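You operate a simulated robot arm through the tools that you are given. There is no shell and no other tool. Be economical: measure what you need, move in short steps, check, and stop when the job is done.

You run a simulated two-armed robot. Do the job below in one go: nothing can be reset, and whatever is moved stays where it is left.

## Task
Move the green crate from the trolley to the pallet and send the trolley back to the filler.
Fine: yellow flap up again, brake on. Where these are worked on the way, their far stop is far enough and under half their travel is too little: yellow flap of the pallet.

It is judged by the outcome, as a careful person would: the job done as asked, and still so three seconds after it is handed in. It fails if anything else is knocked over, pushed out of place, dropped, spilled or broken.

## Robot
Two 7-joint arms with two-finger parallel grippers on one trunk, on a base that drives. Base frame: it is fixed to the floor where the robot stands at the start and does not move with it; the origin is under the middle of the robot, x ahead of it, y to its left, z up. Units: mm, degrees, N and s.
The left shoulder is at the start at [20, 170, 953], the right one opposite. Places, roughly: big brown sack [750, 2250, 250]; big white sack [750, 1750, 250]; black bucket [750, 2750, 250]; blue clip [1000, 3250, 750]; blue sack (16x13x26 cm) [1100, 600, 1100]; blue tub [750, 3000, 250]; brake lever of the trolley [400, 400, 500]; brown sack (16x13x26 cm) [1100, 1000, 1100]; brush [750, 2000, 750]; flow knob of the nut hopper [700, 2300, 1200]; flow knob of the shell hopper [700, 1800, 1200]; former lever [800, 2600, 1100]; gold tin (9x9x10 cm) [1000, 3000, 800]; green clip [1000, 3250, 750]; green sack (16x13x26 cm) [1000, 800, 1100]; grey tub [750, 3250, 750]. Payload 3.8 kg a hand.
Tool frame (each hand has its own): the origin (TCP) lies between the finger pads and is the grasp point; the fingertips stand 30 mm ahead of it; z points along the fingers, y is the line along which they close. Largest opening 110 mm; finger width 20, thickness 10; the body of the gripper, 48 by 112 mm, starts 55 mm behind the TCP.
Orientation is that of the tool frame in the base frame, as a unit quaternion [x, y, z, w]. With the fingers straight down and closing along the base's y, the tool's x points along the base's -x, its y along +y and its z along -z.

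## Interface
- The arms move only by the tool move_arm. It takes "left_moves", "right_moves" or both (then of equal length, played together; a hand with none holds still); each is text: rows parted by semicolons, each of 7 numbers parted by spaces: the shift along the tool's x, y, z in units of 50 mm (1.0 is 50 mm), then the turn, a rotation vector about the tool's x, y, z in units of 8 degrees (1.0 is 8 degrees), then the opening, from 0 (shut) to 1 (fully open). In form: tx ty tz rx ry rz gripper; .... A call has 1 to 10 rows; each row shifts and turns the commanded pose from where the row before left it, along the tool's axes as they then stand. A call with a number of a shift or a turn outside -1 to 1 is refused whole. A row lasts 0.2 s, in which the tool goes at most 50 mm and 8.6 degrees; a call with a longer step from one row to the next is refused whole, and so is a gripper value outside its range. Where a pose cannot be reached the arm comes as near as it can. A force on the tool above 80 N (or 10 N above the force at the start of the call, whichever is more), or a blocked arm, ends the call early, and 0.2 s more pass. Each finger travels about 72 mm/s and halts on what it meets, pressing with about 25 N; the grip force reading is that of the motor and also rises with nothing between the fingers. The clock runs only during rows and for 0.2 s after the last one: add rows that do not move to give the fingers time. It gives the time, the measured TCP pose, the force on the tool (base axes), the opening and the grip force at its end, in the units of the frame above (readings bear some noise), with the torque about the TCP (base axes, N m) and any sound that the robot's microphone picked up.
- Cameras (640 x 400 px; columns grow to the right, rows downward): "scene" is now at [106.2, 1, 1093.6]; the picture's right is [0.00, -1.00, 0.00], its down [-0.65, -0.00, -0.76] and it looks along [0.76, 0.00, -0.65] (base axes); focal length 229 px, centre (320, 200). "left" rides on the left gripper at [72, -17, -103] in its tool frame; the picture's right is [0.23, 0.97, 0.00], its down [-0.76, 0.18, -0.62] and it looks along [-0.61, 0.14, 0.78] (tool axes); focal length 222 px, centre (320, 200). "right" rides on the right gripper at [72, 17, -103] in its tool frame; the picture's right is [-0.23, 0.97, 0.00], its down [-0.76, -0.18, -0.62] and it looks along [-0.61, -0.14, 0.78] (tool axes); focal length 222 px, centre (320, 200). There is no depth. A picture from a camera that has moved, and an enlarged one, comes with that camera's place and axes in the base frame and with its lens.
- get_image(camera): a new picture of that camera. The clock stands still meanwhile.
- raise_lower(by): slides the trunk up (or, below 0, down) by that many mm; the arms and the scene camera ride with it, the base frame stays. It gives what a move gives, with no picture.
- drive_base(legs): drives the robot by 1 to 6 legs, each [ahead, turn to the left] in mm and degrees, along the robot's own axes; the way and the turn of a leg run together, so that a leg with both is an arc; at most 1500 mm and 180 degrees a leg. The arms and the cameras ride along, it lands a little off, and it stops where it bumps. It gives what a move gives.
- head_to(pan, tilt): turns the head with the scene camera to pan (to the left, within 80 degrees either way) and tilt (down, from -29 to 69), counted from straight ahead of the robot. It gives what a move gives.
- inspect(camera, box): a new picture of the part [left, top, right, bottom] of that camera's present view, enlarged. The clock stands still meanwhile.
- hand_in(): hands the job in; it is judged then, once.

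Work in short steps. Places have to be worked out from the pictures, the camera data and where the tool is seen: move nearer, look again, correct. Check each grasp and each placing, and mend what went wrong. You have 120 turns and 92 pictures in all, those below and enlarged ones among them. Open the grippers and draw the arms clear of the work before you hand the job in, unless the task says otherwise; then end with one line.

The tools are called as a command line: name --argument value ..., lists and objects as JSON in quotes. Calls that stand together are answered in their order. move_arm: Moves the arms, as the interface text tells. Its arguments: {"type":"object","properties":{"left_moves":{"type":"string"},"right_moves":{"type":"string"}},"required":[]} The other tools are called the same way: raise_lower (by) slides the trunk up or down; drive_base (legs) drives the base; head_to (pan, tilt) turns the head that bears the scene camera; get_image (camera) takes a picture; inspect (camera, box) takes an enlarged picture of a part of a camera's view; hand_in () hands the job in.

At the start:

```text
clock: 0.0
left_position: [436.2, 387.9, 874.6]
left_orientation: [0.0, 1.0, 0.0, 0.0]
left_ft_force: [0.3, -0.4, 0.0]
left_moment: [-0.03, -0.01, 0.02]
left_gripper_width: 109.9
left_gripper_force: 0.1
right_position: [422.1, 2.0, 900.6]
right_orientation: [0.0, 1.0, 0.0, 0.0]
right_ft_force: [0.4, -0.1, -0.6]
right_moment: [0.01, -0.04, 0.0]
right_gripper_width: 110.1
right_gripper_force: 0.0
trunk travel left (down, up): [-50.0, 520.0]
robot x, y, heading: [2.6, -1.2, -0.3]
head pan, tilt: [0.0, 40.7]
```

scene: 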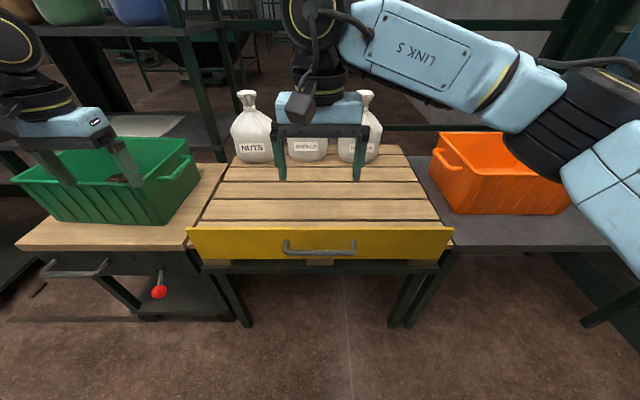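
right: 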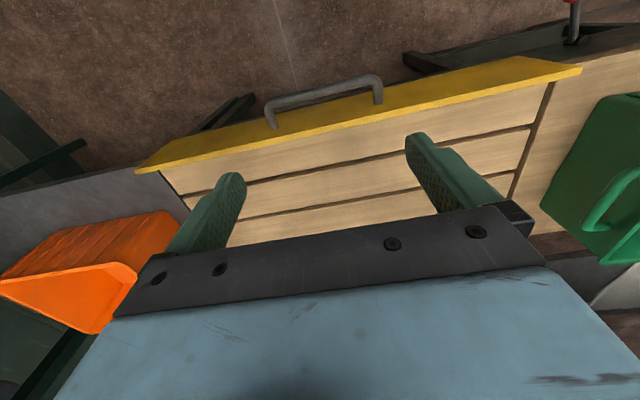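
left: 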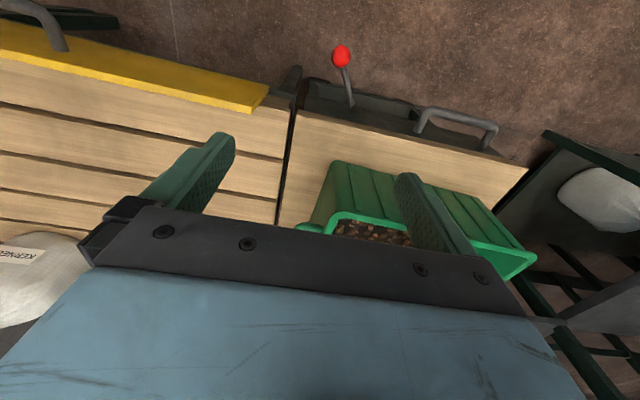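

The pallet with its yellow flap is straight ahead, with the trolley (green crate, red brake lever, grey handle) on the left. I'll look further left for the filler and take a closer look at the trolley.

head_to --pan 45 --tilt 30

get_image --camera "scene"

```text
clock: 1.1
left_position: [437.0, 387.4, 873.9]
left_orientation: [0.0, 1.0, 0.0, 0.0]
left_ft_force: [-0.2, 0.0, 0.2]
left_moment: [-0.01, 0.02, -0.01]
left_gripper_width: 110.0
left_gripper_force: 0.0
right_position: [422.0, 0.3, 899.8]
right_orientation: [0.0, 1.0, 0.0, 0.0]
right_ft_force: [0.1, -0.2, -0.2]
right_moment: [0.01, 0.0, -0.01]
right_gripper_width: 110.0
right_gripper_force: 0.1
trunk travel left (down, up): [-50.0, 520.0]
robot x, y, heading: [-0.7, 2.8, 0.2]
head pan, tilt: [45.0, 30.0]
```

```text
88 pictures are left
camera scene: at [85.7, 64.9, 1110.0], right [0.71, -0.71, 0.0], down [-0.35, -0.35, -0.87], along [0.61, 0.61, -0.5], focal length 229 px, centre (320, 200)
```

scene: 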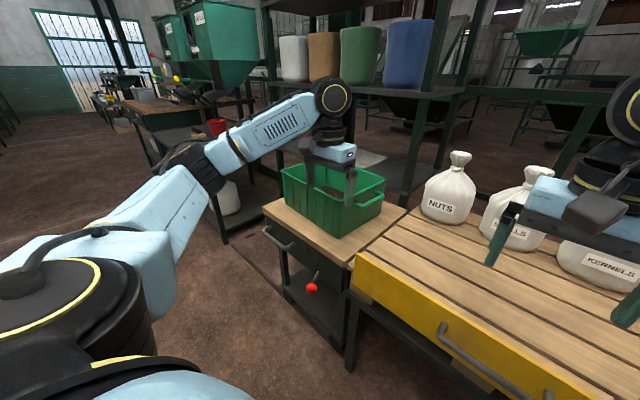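

I need details of the trolley's wheels and rails and of the filler, so I'll enlarge those parts.

inspect --camera "scene" --box '[200, 160, 400, 360]'

inspect --camera "scene" --box '[60, 0, 300, 240]'

inspect --camera "scene" --box '[340, 130, 640, 400]'

```text
2.00 times, centred on (300, 260) of scene
camera zoom: at [85.7, 64.9, 1110.0], right [0.71, -0.71, 0.0], down [-0.35, -0.35, -0.87], along [0.61, 0.61, -0.5], focal length 458 px, centre (360, 80)
```

zoom: 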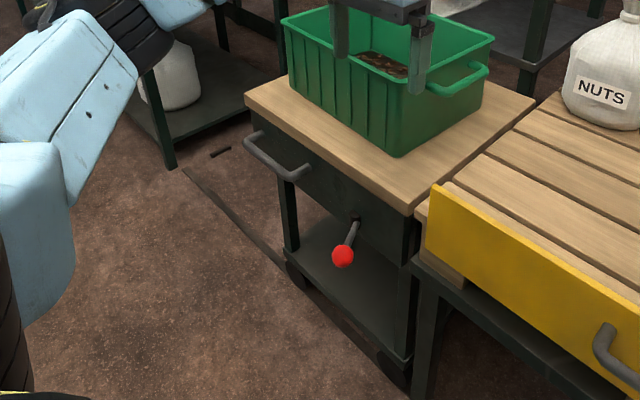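

```text
1.67 times, centred on (180, 120) of scene
camera zoom: at [85.7, 64.9, 1110.0], right [0.71, -0.71, 0.0], down [-0.35, -0.35, -0.87], along [0.61, 0.61, -0.5], focal length 382 px, centre (553, 333)
```

zoom: 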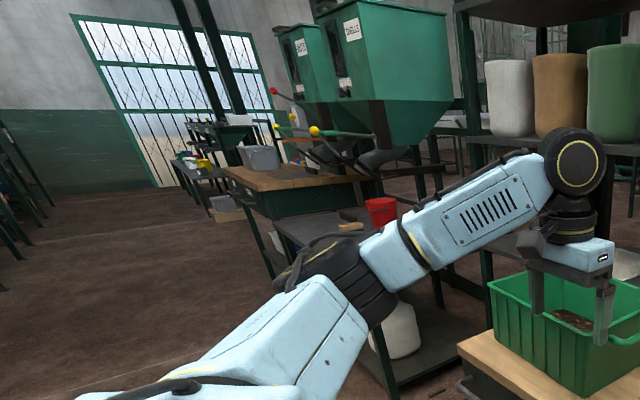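

```text
1.48 times, centred on (490, 265) of scene
camera zoom: at [85.7, 64.9, 1110.0], right [0.71, -0.71, 0.0], down [-0.35, -0.35, -0.87], along [0.61, 0.61, -0.5], focal length 340 px, centre (68, 104)
```

zoom: 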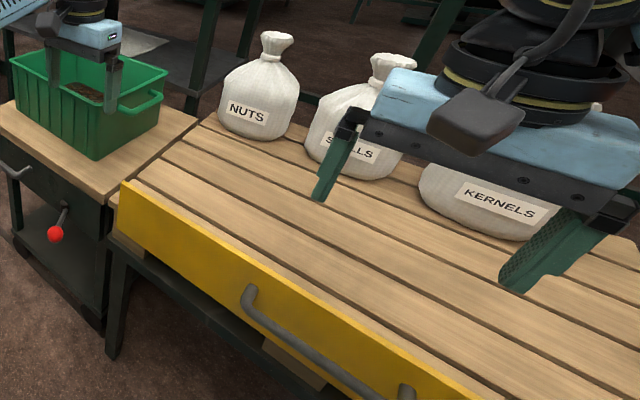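

The trolley runs on a floor rail towards +y, where there is a stop at y≈1410. Triangulated: brake ball ≈[400,415,532], trolley top z≈612, flap top ≈[462,±305,709], flap handle bar ≈[422,5,677]. Now a closer look at the flap and its hinges.

head_to --pan 0 --tilt 55

inspect --camera "scene" --box '[160, 80, 480, 280]'

inspect --camera "right" --box '[120, 20, 600, 220]'

inspect --camera "left" --box '[0, 0, 320, 200]'

```text
clock: 2.2
left_position: [436.1, 389.0, 873.6]
left_orientation: [0.0, 1.0, 0.0, 0.0]
left_ft_force: [0.1, -0.7, 0.2]
left_moment: [0.01, 0.0, -0.04]
left_gripper_width: 109.9
left_gripper_force: 0.1
right_position: [421.0, 0.9, 899.5]
right_orientation: [0.0, 1.0, 0.0, 0.0]
right_ft_force: [0.1, 0.6, 0.3]
right_moment: [0.01, -0.03, -0.01]
right_gripper_width: 110.0
right_gripper_force: 0.0
trunk travel left (down, up): [-50.0, 520.0]
robot x, y, heading: [-2.4, -0.1, 0.1]
head pan, tilt: [0.0, 55.0]
```

```text
2.00 times, centred on (320, 180) of scene
camera zoom: at [93.8, 1.1, 1074.0], right [0.0, -1.0, 0.0], down [-0.82, 0.0, -0.57], along [0.57, 0.0, -0.82], focal length 458 px, centre (320, 240)
```

zoom: 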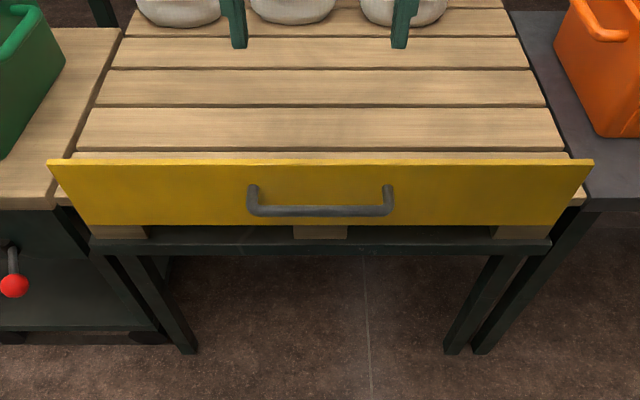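

```text
1.33 times, centred on (360, 120) of right
camera zoom: at [349.8, 16.7, 1004.0], right [0.23, 0.97, 0.0], down [0.76, -0.18, 0.62], along [0.61, -0.14, -0.78], focal length 296 px, centre (267, 307)
```

zoom: 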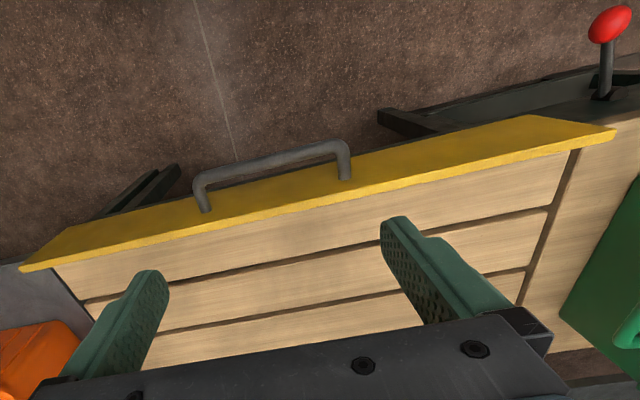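

```text
2.00 times, centred on (160, 100) of left
camera zoom: at [363.8, 370.6, 977.5], right [-0.23, 0.97, 0.0], down [0.76, 0.18, 0.62], along [0.61, 0.14, -0.78], focal length 444 px, centre (640, 400)
```

zoom: 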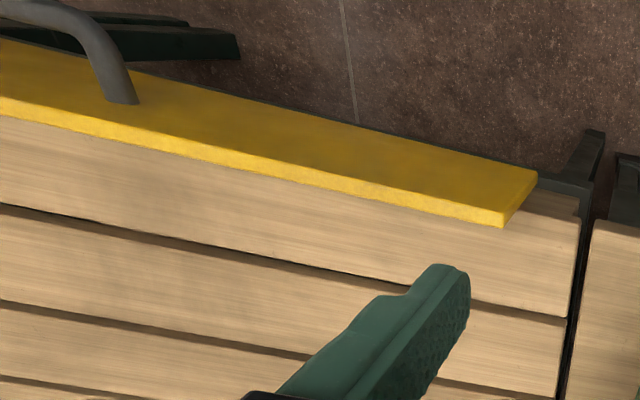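

The flap stands upright at x≈462, hinged at about deck level (z≈590), with its handle on the outer face. I'll lower it first. I back off 250 mm for wrist room and turn the right hand so its fingers close along x.

drive_base --legs '[[-250, 0]]'

move_arm --right_moves "0 0 0 0 0 1 0.4;0 0 0 0 0 1 0.4;0 0 0 0 0 1 0.4;0 0 0 0 0 1 0.4;0 0 0 0 0 1 0.4;0 0 0 0 0 1 0.4;0 0 0 0 0 1 0.4;0 0 0 0 0 1 0.4;0 0 0 0 0 1 0.4;0 0 0 0 0 1 0.4"

move_arm --right_moves "0 0 0 0 0 1 0.4;0 0 0 0 0 0.25 0.4;0 1 0 0 0 0 0.4;0 1 0 0 0 0 0.4;0 1 0 0 0 0 0.4"

get_image --camera "right"

get_image --camera "scene"

```text
clock: 4.1
left_position: [185.6, 388.0, 874.1]
left_orientation: [0.0, 1.0, -0.001, 0.0]
left_ft_force: [0.2, -0.3, 0.4]
left_moment: [0.01, 0.0, 0.01]
left_gripper_width: 109.8
left_gripper_force: 0.0
right_position: [169.7, 0.7, 900.7]
right_orientation: [0.0, 1.0, 0.0, 0.0]
right_ft_force: [0.2, -0.3, 0.3]
right_moment: [0.01, 0.0, 0.0]
right_gripper_width: 109.9
right_gripper_force: 0.0
trunk travel left (down, up): [-50.0, 520.0]
robot x, y, heading: [-251.1, -1.7, 0.1]
head pan, tilt: [0.0, 55.0]
```

```text
clock: 6.3
left_position: [184.0, 387.8, 873.1]
left_orientation: [0.0, 1.0, 0.0, 0.0]
left_ft_force: [-0.3, -0.6, 0.0]
left_moment: [-0.01, 0.01, -0.02]
left_gripper_width: 110.1
left_gripper_force: 0.0
right_position: [169.6, 1.0, 901.3]
right_orientation: [0.644, 0.765, -0.001, 0.0]
right_ft_force: [0.0, -0.5, -0.7]
right_moment: [0.0, 0.0, 0.01]
right_gripper_width: 44.0
right_gripper_force: 0.0
trunk travel left (down, up): [-50.0, 520.0]
robot x, y, heading: [-252.0, -2.1, -0.0]
head pan, tilt: [0.0, 55.0]
```

```text
clock: 7.5
left_position: [184.4, 389.5, 873.9]
left_orientation: [-0.001, 1.0, 0.0, 0.001]
left_ft_force: [0.2, 0.6, -0.1]
left_moment: [0.01, -0.01, -0.02]
left_gripper_width: 110.0
left_gripper_force: 0.0
right_position: [321.2, 2.8, 899.0]
right_orientation: [0.706, 0.708, 0.0, 0.001]
right_ft_force: [0.3, -0.4, 0.5]
right_moment: [0.0, 0.01, -0.01]
right_gripper_width: 43.9
right_gripper_force: 0.1
trunk travel left (down, up): [-50.0, 520.0]
robot x, y, heading: [-251.6, -2.7, 0.1]
head pan, tilt: [0.0, 55.0]
```

```text
81 pictures are left
camera right: at [338.9, 74.2, 1003.1], right [0.97, -0.22, 0.0], down [-0.18, -0.76, 0.62], along [-0.14, -0.61, -0.78], focal length 222 px, centre (320, 200)
```

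right: 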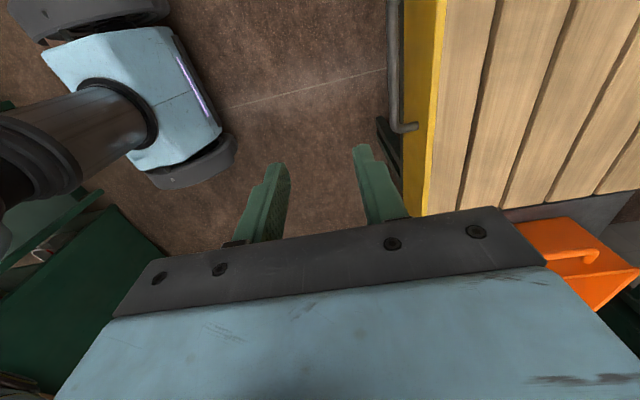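

```text
80 pictures are left
camera scene: at [-157.9, 2.2, 1074.0], right [0.0, -1.0, 0.0], down [-0.82, 0.0, -0.57], along [0.57, 0.0, -0.82], focal length 229 px, centre (320, 200)
```

scene: 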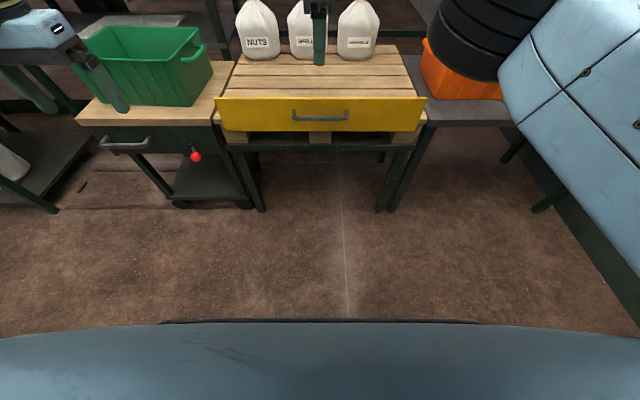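

The bar sits at x≈419 (flap face ≈459, flap spans z 587–709). I'll move over the bar with a 36 mm opening and stop just above it for a check.

move_arm --right_moves "0 0.97 0 0 0 0 0.33;0 0.97 0 0 0 0 0.33;0 0 1 0 0 0 0.33;0 0 1 0 0 0 0.33;0 0 1 0 0 0 0.33;0 0 0 0 0 0 0.33"

get_image --camera "right"

head_to --pan 0 --tilt 35

inspect --camera "scene" --box '[200, 100, 440, 250]'

```text
clock: 8.9
left_position: [185.6, 388.1, 873.2]
left_orientation: [0.0, 1.0, 0.0, 0.001]
left_ft_force: [-0.8, -0.1, -0.3]
left_moment: [-0.05, -0.01, 0.02]
left_gripper_width: 110.0
left_gripper_force: 0.0
right_position: [340.0, -20.8, 736.7]
right_orientation: [0.708, 0.707, 0.0, 0.0]
right_ft_force: [1.1, -0.2, 0.3]
right_moment: [-0.04, -0.02, -0.01]
right_gripper_width: 36.3
right_gripper_force: 0.0
right hand out of reach, approached as far as the arm can: row 1, 2
trunk travel left (down, up): [-50.0, 520.0]
robot x, y, heading: [-252.2, 2.8, -0.3]
head pan, tilt: [0.0, 55.0]
```

```text
79 pictures are left
camera right: at [357.0, 49.9, 840.8], right [0.97, -0.23, 0.0], down [-0.18, -0.76, 0.62], along [-0.14, -0.61, -0.78], focal length 222 px, centre (320, 200)
```

right: 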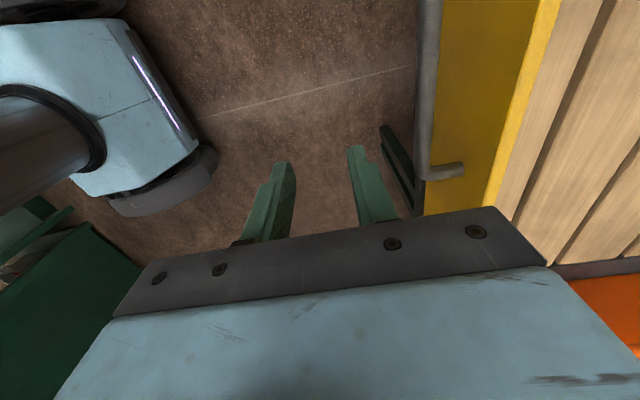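

```text
clock: 9.7
left_position: [186.4, 387.9, 873.2]
left_orientation: [0.0, 1.0, 0.0, 0.0]
left_ft_force: [-0.4, -0.2, 0.4]
left_moment: [0.0, 0.0, 0.03]
left_gripper_width: 109.8
left_gripper_force: 0.1
right_position: [338.2, -22.0, 738.6]
right_orientation: [0.707, 0.707, 0.0, 0.001]
right_ft_force: [-0.4, 0.1, 0.1]
right_moment: [0.05, -0.01, 0.01]
right_gripper_width: 36.2
right_gripper_force: 0.0
trunk travel left (down, up): [-50.0, 520.0]
robot x, y, heading: [-251.4, 1.1, -0.1]
head pan, tilt: [0.0, 35.0]
```

```text
2.67 times, centred on (320, 175) of scene
camera zoom: at [-141.8, 1.0, 1102.1], right [0.0, -1.0, 0.0], down [-0.57, 0.0, -0.82], along [0.82, 0.0, -0.57], focal length 611 px, centre (320, 267)
```

zoom: 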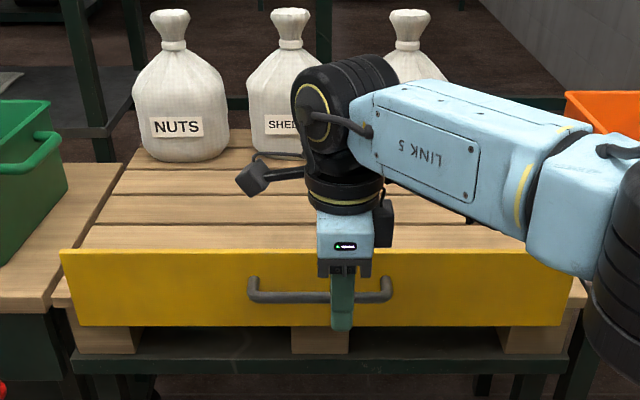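

The right arm's forward reach ends near 590 mm from the axis. I'll drive 80 mm ahead, with the fingertips at z≈707 and clear over the bar, and then correct.

drive_base --legs '[[90, 0]]'

move_arm --right_moves "0 0 -0.2 0 0 0 0.33;0 0 0 0 0 0 0.33"

get_image --camera "right"

```text
clock: 10.8
left_position: [275.0, 387.6, 874.0]
left_orientation: [0.001, 1.0, 0.0, -0.001]
left_ft_force: [0.8, -0.2, 0.9]
left_moment: [-0.01, 0.01, -0.01]
left_gripper_width: 110.1
left_gripper_force: 0.0
right_position: [430.0, -20.7, 738.5]
right_orientation: [0.708, 0.706, -0.001, -0.001]
right_ft_force: [-1.3, -0.1, 0.3]
right_moment: [-0.01, -0.02, -0.01]
right_gripper_width: 36.0
right_gripper_force: 0.0
trunk travel left (down, up): [-50.0, 520.0]
robot x, y, heading: [-162.3, -0.2, -0.2]
head pan, tilt: [0.0, 35.0]
```

```text
clock: 11.4
left_position: [274.8, 386.9, 873.4]
left_orientation: [0.001, 1.0, 0.0, 0.0]
left_ft_force: [0.7, 0.2, 0.6]
left_moment: [0.01, 0.0, 0.02]
left_gripper_width: 109.8
left_gripper_force: 0.2
right_position: [427.1, -21.4, 747.7]
right_orientation: [0.708, 0.706, 0.001, -0.001]
right_ft_force: [-0.3, 0.9, 0.3]
right_moment: [-0.02, -0.02, 0.0]
right_gripper_width: 36.3
right_gripper_force: 0.0
trunk travel left (down, up): [-50.0, 520.0]
robot x, y, heading: [-163.5, -0.8, 0.0]
head pan, tilt: [0.0, 35.0]
```

```text
77 pictures are left
camera right: at [446.1, 49.3, 851.5], right [0.97, -0.23, 0.0], down [-0.18, -0.76, 0.62], along [-0.14, -0.61, -0.78], focal length 222 px, centre (320, 200)
```

right: 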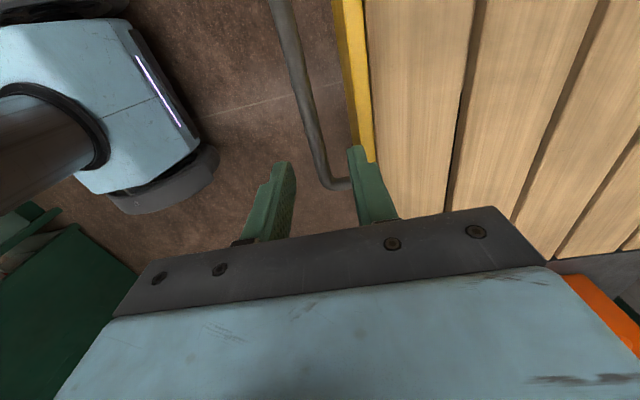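

The bar is at x≈425 and the flap at 454–466. I'll centre the fingers at x≈420 with a 33 mm opening and lower around the bar.

move_arm --right_moves "0 -0.14 0 0 0 0 0.3;0 0 0.4 0 0 0 0.3;0 0 0.4 0 0 0 0.3;0 0 0.4 0 0 0 0.3;0 0 0 0 0 0 0.3"

get_image --camera "right"

inspect --camera "scene" --box '[240, 130, 400, 230]'

```text
clock: 12.6
left_position: [274.7, 387.2, 873.8]
left_orientation: [0.002, 1.0, 0.0, 0.0]
left_ft_force: [-0.8, -0.3, -0.3]
left_moment: [-0.01, -0.04, -0.02]
left_gripper_width: 110.1
left_gripper_force: 0.1
right_position: [419.8, -21.6, 686.8]
right_orientation: [0.708, 0.706, 0.0, 0.0]
right_ft_force: [0.6, 0.0, 0.0]
right_moment: [0.03, -0.03, 0.0]
right_gripper_width: 33.1
right_gripper_force: 0.1
trunk travel left (down, up): [-50.0, 520.0]
robot x, y, heading: [-163.7, 0.7, -0.1]
head pan, tilt: [0.0, 35.0]
```

```text
76 pictures are left
camera right: at [438.3, 49.7, 791.0], right [0.97, -0.23, 0.0], down [-0.18, -0.76, 0.62], along [-0.14, -0.61, -0.78], focal length 222 px, centre (320, 200)
```

right: 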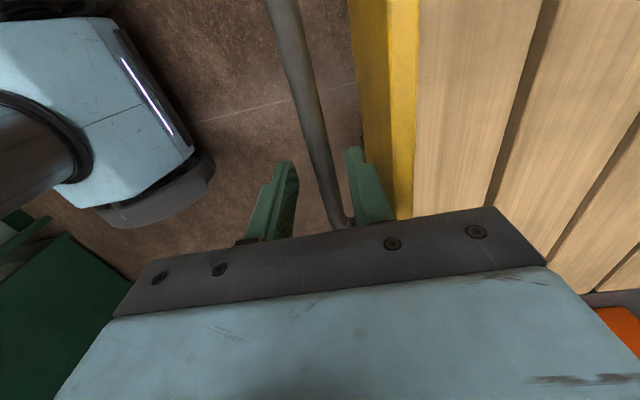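

```text
4.00 times, centred on (320, 180) of scene
camera zoom: at [-52.3, 0.8, 1102.2], right [0.0, -1.0, 0.0], down [-0.57, 0.0, -0.82], along [0.82, 0.0, -0.57], focal length 917 px, centre (320, 280)
```

zoom: 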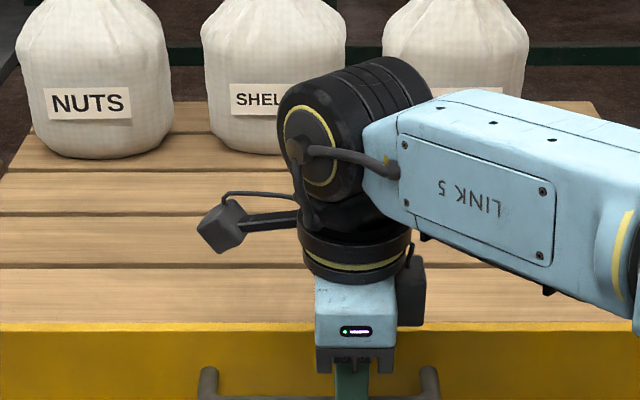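

The bar is between the fingers. I'll narrow to a loose cage and start swinging the flap outward on an arc about the hinge (≈[460,587]), 24° first.

move_arm --right_moves "0 0 0 0 0 0 0.2;0 -0.27 0.131 -1 0 0 0.2;0 -0.27 0.131 -1 0 0 0.2;0 -0.27 0.131 -1 0 0 0.2;0 0 0 0 0 0 0.2"

get_image --camera "right"

get_image --camera "scene"

```text
clock: 13.8
left_position: [275.3, 386.4, 873.0]
left_orientation: [0.001, 1.0, 0.0, 0.001]
left_ft_force: [0.0, -0.1, -0.8]
left_moment: [0.01, 0.02, -0.01]
left_gripper_width: 109.9
left_gripper_force: 0.0
right_position: [383.3, -19.7, 659.4]
right_orientation: [0.692, 0.691, 0.147, 0.146]
right_ft_force: [0.4, 0.1, -0.5]
right_moment: [-0.01, 0.03, 0.03]
right_gripper_width: 21.8
right_gripper_force: 0.0
trunk travel left (down, up): [-50.0, 520.0]
robot x, y, heading: [-163.5, -5.0, -0.0]
head pan, tilt: [0.0, 35.0]
```

```text
74 pictures are left
camera right: at [358.2, 50.9, 762.1], right [0.89, -0.23, 0.4], down [-0.42, -0.76, 0.5], along [0.19, -0.61, -0.77], focal length 222 px, centre (320, 200)
```

right: 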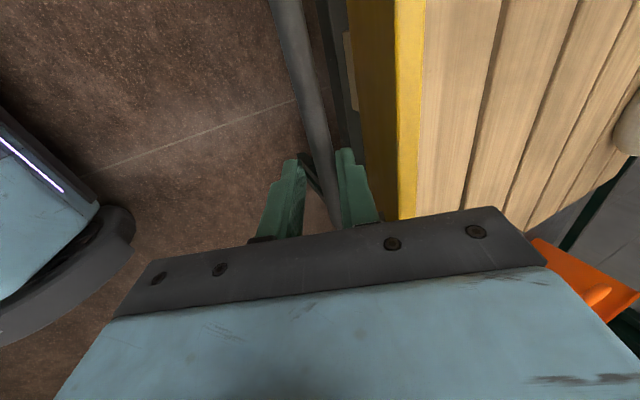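

```text
73 pictures are left
camera scene: at [-52.4, 0.8, 1102.2], right [0.0, -1.0, 0.0], down [-0.57, 0.0, -0.82], along [0.82, 0.0, -0.57], focal length 229 px, centre (320, 200)
```

scene: 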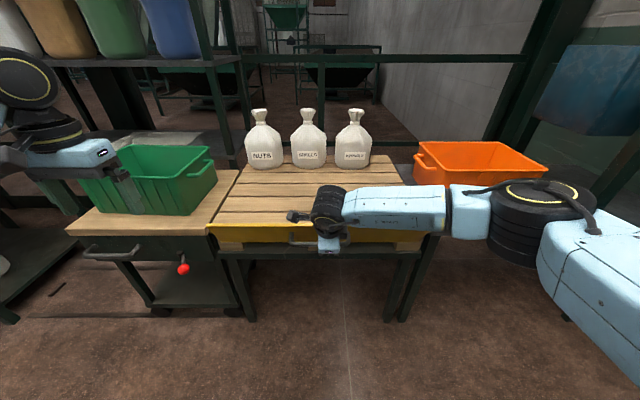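

The flap is following at almost no force. I continue another 40°.

move_arm --right_moves "0 -0.27 0.131 -1 0 0 0.2;0 -0.27 0.131 -1 0 0 0.2;0 -0.27 0.131 -1 0 0 0.2;0 -0.27 0.131 -1 0 0 0.2;0 -0.27 0.131 -1 0 0 0.2;0 0 0 0 0 0 0.2"

get_image --camera "right"

inspect --camera "scene" --box '[180, 180, 460, 300]'

```text
clock: 15.2
left_position: [274.8, 388.0, 873.3]
left_orientation: [0.001, 1.0, 0.0, 0.0]
left_ft_force: [0.0, 0.5, -0.2]
left_moment: [0.01, 0.03, 0.06]
left_gripper_width: 110.1
left_gripper_force: 0.1
right_position: [355.0, -22.3, 596.5]
right_orientation: [0.6, 0.599, 0.375, 0.375]
right_ft_force: [-0.6, -0.7, 0.1]
right_moment: [0.0, 0.0, 0.02]
right_gripper_width: 21.9
right_gripper_force: 0.0
trunk travel left (down, up): [-50.0, 520.0]
robot x, y, heading: [-159.8, -4.2, 0.1]
head pan, tilt: [0.0, 35.0]
```

```text
72 pictures are left
camera right: at [269.8, 50.0, 656.5], right [0.43, -0.23, 0.88], down [-0.64, -0.76, 0.11], along [0.64, -0.61, -0.47], focal length 222 px, centre (320, 200)
```

right: 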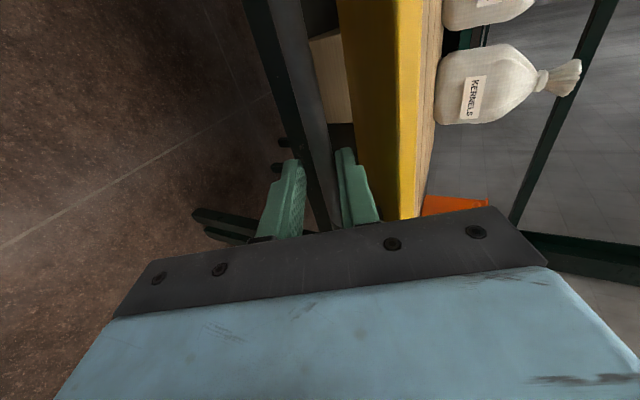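

```text
2.29 times, centred on (320, 240) of scene
camera zoom: at [-52.4, 0.9, 1102.2], right [0.0, -1.0, 0.0], down [-0.57, 0.0, -0.82], along [0.82, 0.0, -0.57], focal length 524 px, centre (320, 109)
```

zoom: 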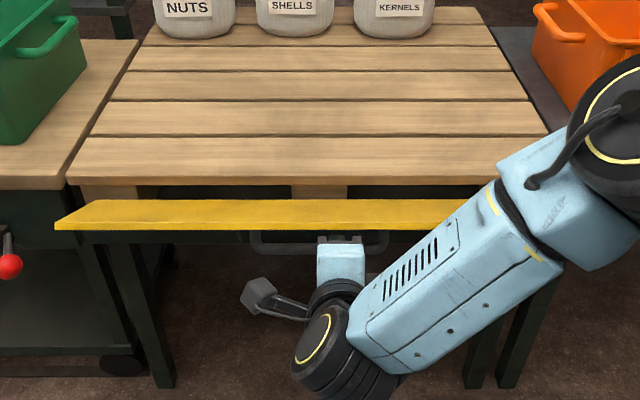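

It's going smoothly; the flap is at about 64°. On to about 96°, watching the force.

move_arm --right_moves "0 -0.27 0.131 -1 0 0 0.2;0 -0.27 0.131 -1 0 0 0.2;0 -0.27 0.131 -1 0 0 0.2;0 -0.27 0.131 -1 0 0 0.2;0 0 0 0 0 0 0.2"

get_image --camera "right"

inspect --camera "scene" --box '[180, 180, 460, 300]'

```text
clock: 16.4
left_position: [274.6, 388.4, 874.6]
left_orientation: [0.0, 1.0, 0.001, 0.0]
left_ft_force: [-0.7, 0.2, -1.2]
left_moment: [-0.02, -0.01, 0.01]
left_gripper_width: 110.1
left_gripper_force: 0.1
right_position: [334.5, 78.5, 691.8]
right_orientation: [0.484, 0.473, 0.516, 0.525]
right_ft_force: [-0.7, 0.4, 0.4]
right_moment: [-0.02, -0.01, -0.02]
right_gripper_width: 21.9
right_gripper_force: 0.0
right hand out of reach, approached as far as the arm can: row 1, 2, 3, 4
trunk travel left (down, up): [-50.0, 520.0]
robot x, y, heading: [-162.9, -0.1, 0.0]
head pan, tilt: [0.0, 35.0]
```

```text
70 pictures are left
camera right: at [233.0, 151.9, 699.2], right [-0.09, -0.23, 0.97], down [-0.62, -0.75, -0.23], along [0.78, -0.62, -0.08], focal length 222 px, centre (320, 200)
```

right: 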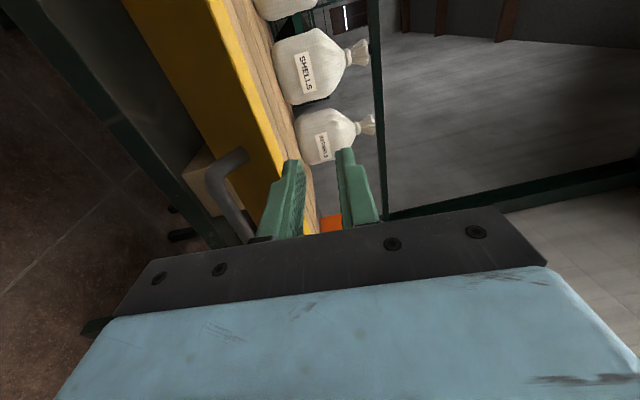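

```text
2.29 times, centred on (320, 240) of scene
camera zoom: at [-52.4, 0.9, 1102.2], right [0.0, -1.0, 0.0], down [-0.57, 0.0, -0.82], along [0.82, 0.0, -0.57], focal length 524 px, centre (320, 109)
```

zoom: 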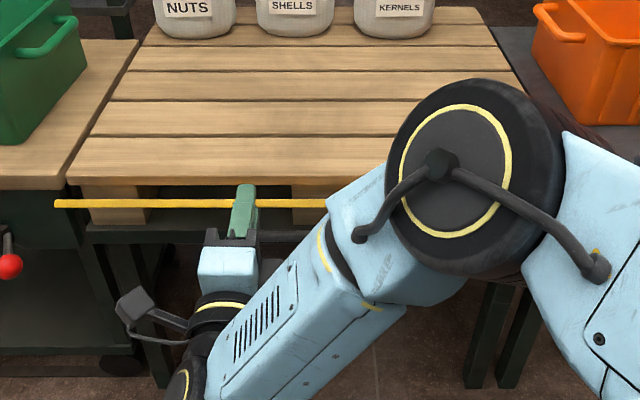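

Near horizontal the wrist hit its reach limit and the hand slid off the bar sideways. The flap stays by friction at about 45°. I'll raise the hand, turn the fingers down again and push the flap the rest of the way from above.

move_arm --right_moves "0 1 0 0 0 0 0;0 1 0 0 0 0 0;0 1 0 0 0 0 0;0 0 0 1 0 0 0;0 0 0 1 0 0 0;0 0 0 1 0 0 0;0 0 0 1 0 0 0;0 0 0 1 0 0 0;0 0 0 1 0 0 0;0 0 0 1 0 0 0"

move_arm --right_moves "0 0 0 1 0 0 0;0 0 0 1 0 0 0;0 0 0 1 0 0 0;0 0 0 1 0 0 0;0 0 0 0.6 0 0 0;-1 0 0 0 0 0 0;-1 0 0 0 0 0 0"

get_image --camera "scene"

```text
clock: 18.6
left_position: [275.2, 386.7, 874.5]
left_orientation: [0.001, 1.0, 0.0, 0.0]
left_ft_force: [-0.3, -0.1, 0.6]
left_moment: [0.01, 0.01, -0.01]
left_gripper_width: 109.7
left_gripper_force: 0.1
right_position: [319.1, 77.3, 837.2]
right_orientation: [0.665, 0.664, 0.241, 0.241]
right_ft_force: [0.1, -0.1, -0.4]
right_moment: [-0.02, -0.03, -0.03]
right_gripper_width: 0.1
right_gripper_force: 25.3
trunk travel left (down, up): [-50.0, 520.0]
robot x, y, heading: [-161.1, 2.2, -0.2]
head pan, tilt: [0.0, 35.0]
```

```text
clock: 20.2
left_position: [275.0, 386.0, 874.6]
left_orientation: [0.001, 1.0, 0.0, 0.0]
left_ft_force: [0.0, -0.7, 0.1]
left_moment: [0.03, 0.02, 0.02]
left_gripper_width: 109.8
left_gripper_force: 0.0
right_position: [318.9, -24.8, 835.4]
right_orientation: [0.707, 0.706, 0.02, 0.02]
right_ft_force: [0.1, 0.1, 0.8]
right_moment: [0.0, -0.05, 0.02]
right_gripper_width: 0.0
right_gripper_force: 25.1
trunk travel left (down, up): [-50.0, 520.0]
robot x, y, heading: [-161.6, -1.5, -0.3]
head pan, tilt: [0.0, 35.0]
```

```text
68 pictures are left
camera scene: at [-52.3, 0.3, 1102.2], right [0.0, -1.0, 0.0], down [-0.57, 0.0, -0.82], along [0.82, 0.0, -0.57], focal length 229 px, centre (320, 200)
```

scene: 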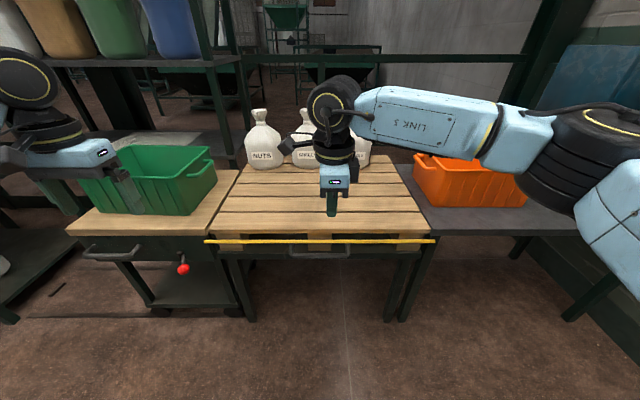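

The flap is edge-on at roughly 45°. I'll move above its inner face at x≈390 and press down with shut fingers.

move_arm --right_moves "0 0.7 0 0 0 0 0;0 0.7 0 0 0 0 0;0 0 1 0 0 0 0;0 0 1 0 0 0 0;0 0 1 0 0 0 0;0 0 0.5 0 0 0 0;0 0 0.5 0 0 0 0;0 0 0.4 0 0 0 0;0 0 0 0 0 0 0"

get_image --camera "scene"

```text
clock: 22.2
left_position: [274.7, 388.6, 873.6]
left_orientation: [0.002, 1.0, 0.0, 0.0]
left_ft_force: [-1.2, -0.3, 0.1]
left_moment: [-0.02, -0.01, -0.03]
left_gripper_width: 110.0
left_gripper_force: 0.1
right_position: [400.6, -22.3, 622.6]
right_orientation: [0.707, 0.706, 0.02, 0.02]
right_ft_force: [0.2, 0.4, -0.8]
right_moment: [-0.02, 0.05, 0.01]
right_gripper_width: 0.0
right_gripper_force: 24.5
trunk travel left (down, up): [-50.0, 520.0]
robot x, y, heading: [-157.9, 1.5, 0.2]
head pan, tilt: [0.0, 35.0]
```

```text
67 pictures are left
camera scene: at [-52.3, 0.8, 1102.2], right [0.0, -1.0, 0.0], down [-0.57, 0.0, -0.82], along [0.82, 0.0, -0.57], focal length 229 px, centre (320, 200)
```

scene: 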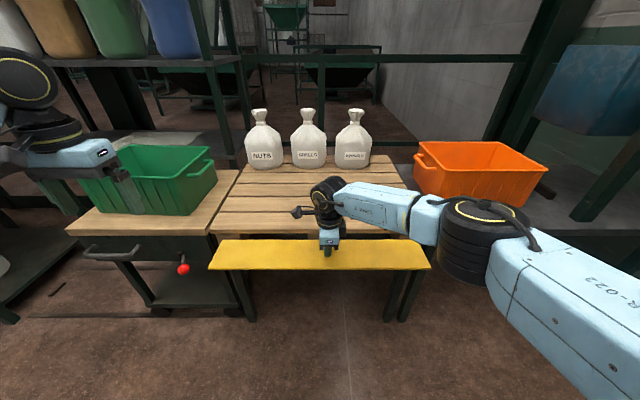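

The flap is now almost horizontal. I press further to find its stop.

move_arm --right_moves "0 -0.2 0.4 0 0 0 0;0 0 0.4 0 0 0 0;0 0 0.4 0 0 0 0;0 0 0 0 0 0 0"

get_image --camera "scene"

```text
clock: 22.7
left_position: [272.5, 385.3, 875.7]
left_orientation: [0.002, 1.0, 0.0, 0.002]
left_ft_force: [0.2, -0.8, -0.7]
left_moment: [0.0, -0.01, -0.01]
left_gripper_width: 110.1
left_gripper_force: 0.0
right_position: [398.0, -23.5, 617.1]
right_orientation: [0.709, 0.705, 0.029, 0.025]
right_ft_force: [-26.1, -10.6, 35.9]
right_moment: [-0.41, 1.01, 0.04]
right_gripper_width: 0.0
right_gripper_force: 24.9
trunk travel left (down, up): [-50.0, 520.0]
robot x, y, heading: [-164.5, 1.3, -0.3]
head pan, tilt: [0.0, 35.0]
stopped in row 2 (right hand): the force on the tool passed its limit at 100 N (the readings are from after the stop); the commanded pose is now the measured one
```

```text
66 pictures are left
camera scene: at [-56.5, -0.3, 1102.8], right [0.0, -1.0, 0.0], down [-0.57, 0.0, -0.82], along [0.82, 0.0, -0.57], focal length 229 px, centre (320, 200)
```

scene: 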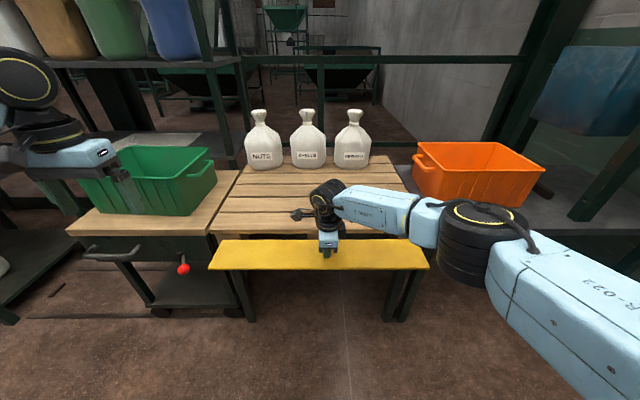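

The flap has reached its lower stop (about horizontal). I'll raise the right hand, restore it to closing along y, and pull it back.

move_arm --right_moves "0 0 -1 0 0 0 0.5;0 0 -1 0 0 0 0.5;0 0 -1 0 0 0 0.5;0 0 -1 0 0 0 0.5;0 0 -1 0 0 0 0.5;0 -1 0 0 0 0 0.8;0 -1 0 0 0 0 1"

move_arm --right_moves "0 0 0 0.3 0 -1 1;0 0 0 0 0 -1 1;0 0 0 0 0 -1 1;0 0 0 0 0 -1 1;0 0 0 0 0 -1 1;0 0 0 0 0 -1 1;0 0 0 0 0 -1 1;0 0 0 0 0 -1 1;0 0 0 0 0 -1 1;0 0 0 0 0 -1 1"

move_arm --right_moves "0 0 0 0 0 -1 1;0 -1 0 0 0 -0.25 1;0 -1 0 0 0 0 1;0 -1 0 0 0 0 1;0 0 0 0 0 0 1"

drive_base --legs '[[0, 90], [350, 0], [0, -90], [130, 0]]'

head_to --pan 20 --tilt 40

get_image --camera "scene"

get_image --camera "left"

```text
clock: 24.3
left_position: [275.4, 385.1, 872.8]
left_orientation: [0.001, 1.0, 0.0, 0.0]
left_ft_force: [0.3, -0.6, -0.7]
left_moment: [-0.04, -0.02, 0.0]
left_gripper_width: 110.0
left_gripper_force: 0.1
right_position: [280.8, -22.1, 854.5]
right_orientation: [0.709, 0.704, 0.029, 0.025]
right_ft_force: [-0.3, -0.2, -0.8]
right_moment: [0.01, 0.03, 0.05]
right_gripper_width: 110.0
right_gripper_force: 0.1
trunk travel left (down, up): [-50.0, 520.0]
robot x, y, heading: [-160.4, -2.3, -0.0]
head pan, tilt: [0.0, 35.0]
```

```text
clock: 26.5
left_position: [275.2, 387.4, 874.1]
left_orientation: [0.001, 1.0, -0.001, 0.0]
left_ft_force: [0.6, 0.7, -0.2]
left_moment: [0.02, 0.01, 0.04]
left_gripper_width: 109.8
left_gripper_force: 0.1
right_position: [284.2, -23.3, 852.4]
right_orientation: [0.089, 0.996, 0.003, 0.017]
right_ft_force: [-0.2, -0.9, -0.6]
right_moment: [0.01, 0.01, -0.01]
right_gripper_width: 109.9
right_gripper_force: 0.0
trunk travel left (down, up): [-50.0, 520.0]
robot x, y, heading: [-164.1, -2.4, -0.3]
head pan, tilt: [0.0, 35.0]
```

```text
clock: 27.7
left_position: [276.1, 387.4, 873.5]
left_orientation: [0.001, 1.0, 0.0, 0.0]
left_ft_force: [1.2, 0.2, 0.1]
left_moment: [0.01, 0.01, -0.04]
left_gripper_width: 110.0
left_gripper_force: 0.1
right_position: [280.4, -175.5, 853.1]
right_orientation: [0.003, 1.0, 0.002, 0.016]
right_ft_force: [-0.3, 0.6, 0.8]
right_moment: [0.01, 0.0, 0.02]
right_gripper_width: 110.0
right_gripper_force: 0.0
trunk travel left (down, up): [-50.0, 520.0]
robot x, y, heading: [-164.2, 1.1, -0.3]
head pan, tilt: [0.0, 35.0]
```

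```text
clock: 38.3
left_position: [424.1, 727.1, 874.2]
left_orientation: [0.01, 1.0, -0.001, 0.0]
left_ft_force: [0.1, 0.1, -0.7]
left_moment: [0.0, 0.0, 0.0]
left_gripper_width: 110.1
left_gripper_force: 0.1
right_position: [417.5, 165.4, 853.2]
right_orientation: [0.011, 1.0, 0.001, 0.016]
right_ft_force: [0.1, -0.7, 0.5]
right_moment: [-0.01, 0.04, -0.03]
right_gripper_width: 110.0
right_gripper_force: 0.0
trunk travel left (down, up): [-50.0, 520.0]
robot x, y, heading: [-19.9, 345.5, -1.0]
head pan, tilt: [0.0, 35.0]
```

```text
clock: 39.2
left_position: [422.3, 727.3, 874.4]
left_orientation: [0.01, 1.0, 0.001, 0.0]
left_ft_force: [-0.4, -0.6, 0.6]
left_moment: [0.0, -0.01, -0.04]
left_gripper_width: 109.8
left_gripper_force: 0.0
right_position: [418.2, 165.6, 853.4]
right_orientation: [0.011, 1.0, 0.002, 0.017]
right_ft_force: [-0.6, 0.0, -0.2]
right_moment: [0.0, 0.0, 0.02]
right_gripper_width: 109.8
right_gripper_force: 0.0
trunk travel left (down, up): [-50.0, 520.0]
robot x, y, heading: [-16.9, 346.3, -1.1]
head pan, tilt: [20.0, 40.0]
```

```text
65 pictures are left
camera scene: at [82.3, 375.8, 1094.6], right [0.32, -0.95, 0.0], down [-0.61, -0.21, -0.77], along [0.73, 0.25, -0.64], focal length 229 px, centre (320, 200)
```

scene: 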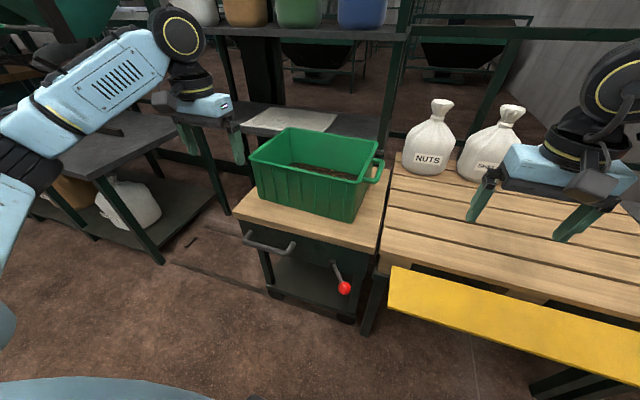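

```text
64 pictures are left
camera left: at [350.9, 711.3, 977.6], right [-0.21, 0.98, 0.0], down [0.76, 0.16, 0.62], along [0.61, 0.13, -0.78], focal length 222 px, centre (320, 200)
```

left: 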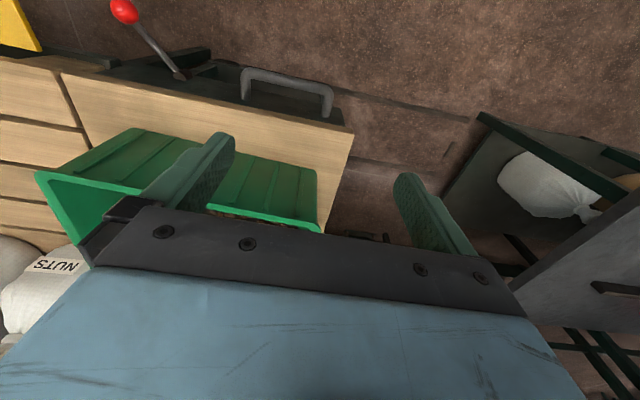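

The crate is in clear view now, so I'll enlarge it to measure it.

inspect --camera "scene" --box '[220, 110, 420, 235]'

```text
3.20 times, centred on (320, 172) of scene
camera zoom: at [82.3, 375.8, 1094.6], right [0.32, -0.95, 0.0], down [-0.61, -0.21, -0.77], along [0.73, 0.25, -0.64], focal length 733 px, centre (320, 288)
```

zoom: 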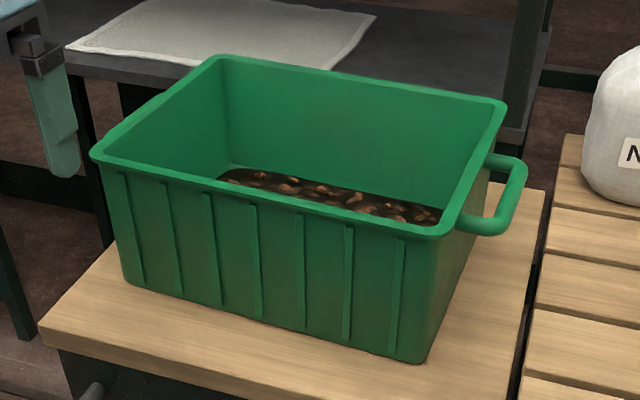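

Crate: rim z≈767, x≈556–800, y≈427–753. The end handles project about 30 mm, with the right-hand bar at y≈396. They are far away, so I'll drive in front of the crate to about (110,590), with the left hand tucked in first.

move_arm --left_moves "0 -1 0 0 0 0 1;0 -1 0 0 0 0 1;0 -1 0 0 0 0 1" --right_moves "0 0 -0.5 -0.23 0 0 1;0 0 -0.5 0 0 0 1;0 0 0 0 0 0 1"

drive_base --legs '[[0, 91], [245, 0], [0, -90], [70, 0]]'

head_to --pan 0 --tilt 50

get_image --camera "scene"

```text
clock: 40.0
left_position: [420.0, 574.1, 873.4]
left_orientation: [0.009, 1.0, -0.001, 0.0]
left_ft_force: [-0.3, -0.1, 1.1]
left_moment: [0.0, 0.02, -0.02]
left_gripper_width: 110.1
left_gripper_force: 0.0
right_position: [416.7, 164.7, 903.3]
right_orientation: [0.011, 1.0, 0.017, 0.016]
right_ft_force: [-1.0, 0.8, -0.1]
right_moment: [-0.03, 0.03, -0.03]
right_gripper_width: 109.9
right_gripper_force: 0.1
trunk travel left (down, up): [-50.0, 520.0]
robot x, y, heading: [-17.6, 349.9, -1.1]
head pan, tilt: [20.0, 40.0]
```

```text
clock: 50.1
left_position: [470.4, 853.4, 873.0]
left_orientation: [-0.024, 1.0, 0.0, 0.0]
left_ft_force: [0.0, 0.7, 0.4]
left_moment: [-0.02, -0.03, 0.0]
left_gripper_width: 110.1
left_gripper_force: 0.0
right_position: [491.7, 443.4, 902.6]
right_orientation: [-0.021, 0.999, 0.018, 0.015]
right_ft_force: [0.1, 0.6, -0.6]
right_moment: [0.01, 0.02, -0.03]
right_gripper_width: 109.7
right_gripper_force: 0.2
trunk travel left (down, up): [-50.0, 520.0]
robot x, y, heading: [44.9, 603.7, 2.7]
head pan, tilt: [20.0, 40.0]
```

```text
clock: 50.9
left_position: [470.8, 853.9, 873.8]
left_orientation: [-0.024, 1.0, 0.0, 0.0]
left_ft_force: [0.0, -0.6, -0.1]
left_moment: [0.0, -0.01, 0.03]
left_gripper_width: 109.7
left_gripper_force: 0.1
right_position: [492.4, 444.0, 902.9]
right_orientation: [-0.021, 0.999, 0.018, 0.016]
right_ft_force: [-0.1, -0.3, 0.1]
right_moment: [0.0, 0.0, -0.01]
right_gripper_width: 110.1
right_gripper_force: 0.1
trunk travel left (down, up): [-50.0, 520.0]
robot x, y, heading: [45.8, 595.3, 2.6]
head pan, tilt: [0.0, 50.0]
```

```text
62 pictures are left
camera scene: at [143.5, 604.0, 1080.5], right [0.05, -1.0, 0.0], down [-0.77, -0.04, -0.64], along [0.64, 0.03, -0.77], focal length 229 px, centre (320, 200)
```

scene: 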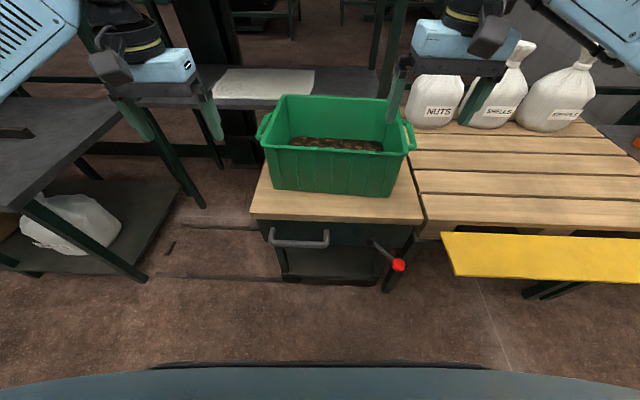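

The robot has about 2.6° of yaw error. I'll straighten it, go 65 mm ahead, fix the right hand's small tilt, and bring both hands over the handles (x≈650, y≈780 and 400) while still high.

drive_base --legs '[[0, -2.7], [65, 0]]'

move_arm --left_moves "0 -0.5 0 0 0 0 0.5;0 -0.5 0 0 0 0 0.5;-0.9 0 0 0 0 0 0.5;-0.9 0 0 0 0 0 0.5" --right_moves "0 -0.25 0.25 0.24 0.23 0 0.5;0 -0.25 0.25 0 0 0 0.5;-0.9 0 0 0 0 0 0.5;-0.9 0 0 0 0 0 0.5"

get_image --camera "right"

get_image --camera "left"

```text
clock: 52.3
left_position: [545.7, 833.5, 873.4]
left_orientation: [0.001, 1.0, 0.0, 0.0]
left_ft_force: [0.9, -0.6, -0.2]
left_moment: [0.0, 0.03, 0.03]
left_gripper_width: 110.0
left_gripper_force: 0.1
right_position: [549.0, 422.2, 902.9]
right_orientation: [0.002, 1.0, 0.017, 0.016]
right_ft_force: [0.6, 0.1, 0.2]
right_moment: [-0.01, 0.02, -0.06]
right_gripper_width: 110.0
right_gripper_force: 0.0
trunk travel left (down, up): [-50.0, 520.0]
robot x, y, heading: [110.9, 600.2, -0.1]
head pan, tilt: [0.0, 50.0]
```

```text
clock: 53.3
left_position: [634.4, 782.4, 873.5]
left_orientation: [0.0, 1.0, 0.0, 0.0]
left_ft_force: [0.6, 0.8, -0.6]
left_moment: [-0.02, 0.03, -0.05]
left_gripper_width: 54.7
left_gripper_force: 0.0
right_position: [638.3, 399.0, 877.6]
right_orientation: [0.003, 1.0, 0.001, 0.0]
right_ft_force: [-0.3, 0.0, -0.2]
right_moment: [-0.01, -0.01, 0.02]
right_gripper_width: 55.2
right_gripper_force: 0.0
trunk travel left (down, up): [-50.0, 520.0]
robot x, y, heading: [109.6, 596.5, -0.2]
head pan, tilt: [0.0, 50.0]
```

```text
61 pictures are left
camera right: at [566.3, 414.5, 981.5], right [0.23, 0.97, 0.0], down [0.76, -0.18, 0.62], along [0.61, -0.14, -0.78], focal length 222 px, centre (320, 200)
```

right: 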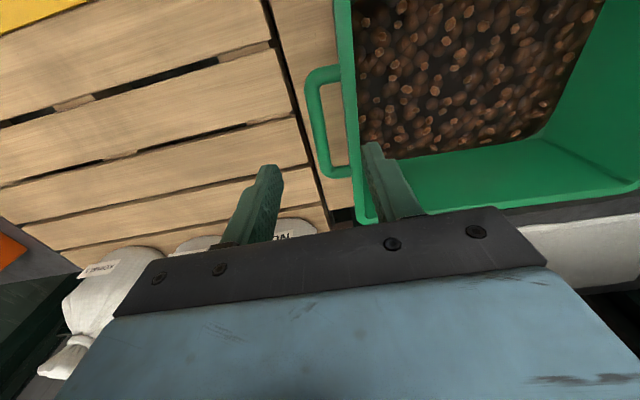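

```text
60 pictures are left
camera left: at [561.2, 765.4, 976.4], right [-0.23, 0.97, 0.0], down [0.76, 0.18, 0.62], along [0.61, 0.14, -0.78], focal length 222 px, centre (320, 200)
```

left: 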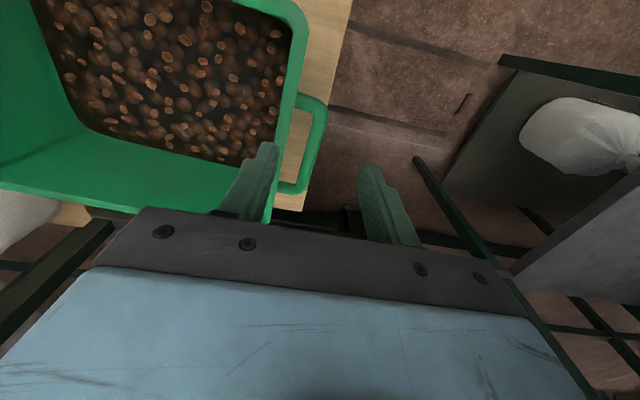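

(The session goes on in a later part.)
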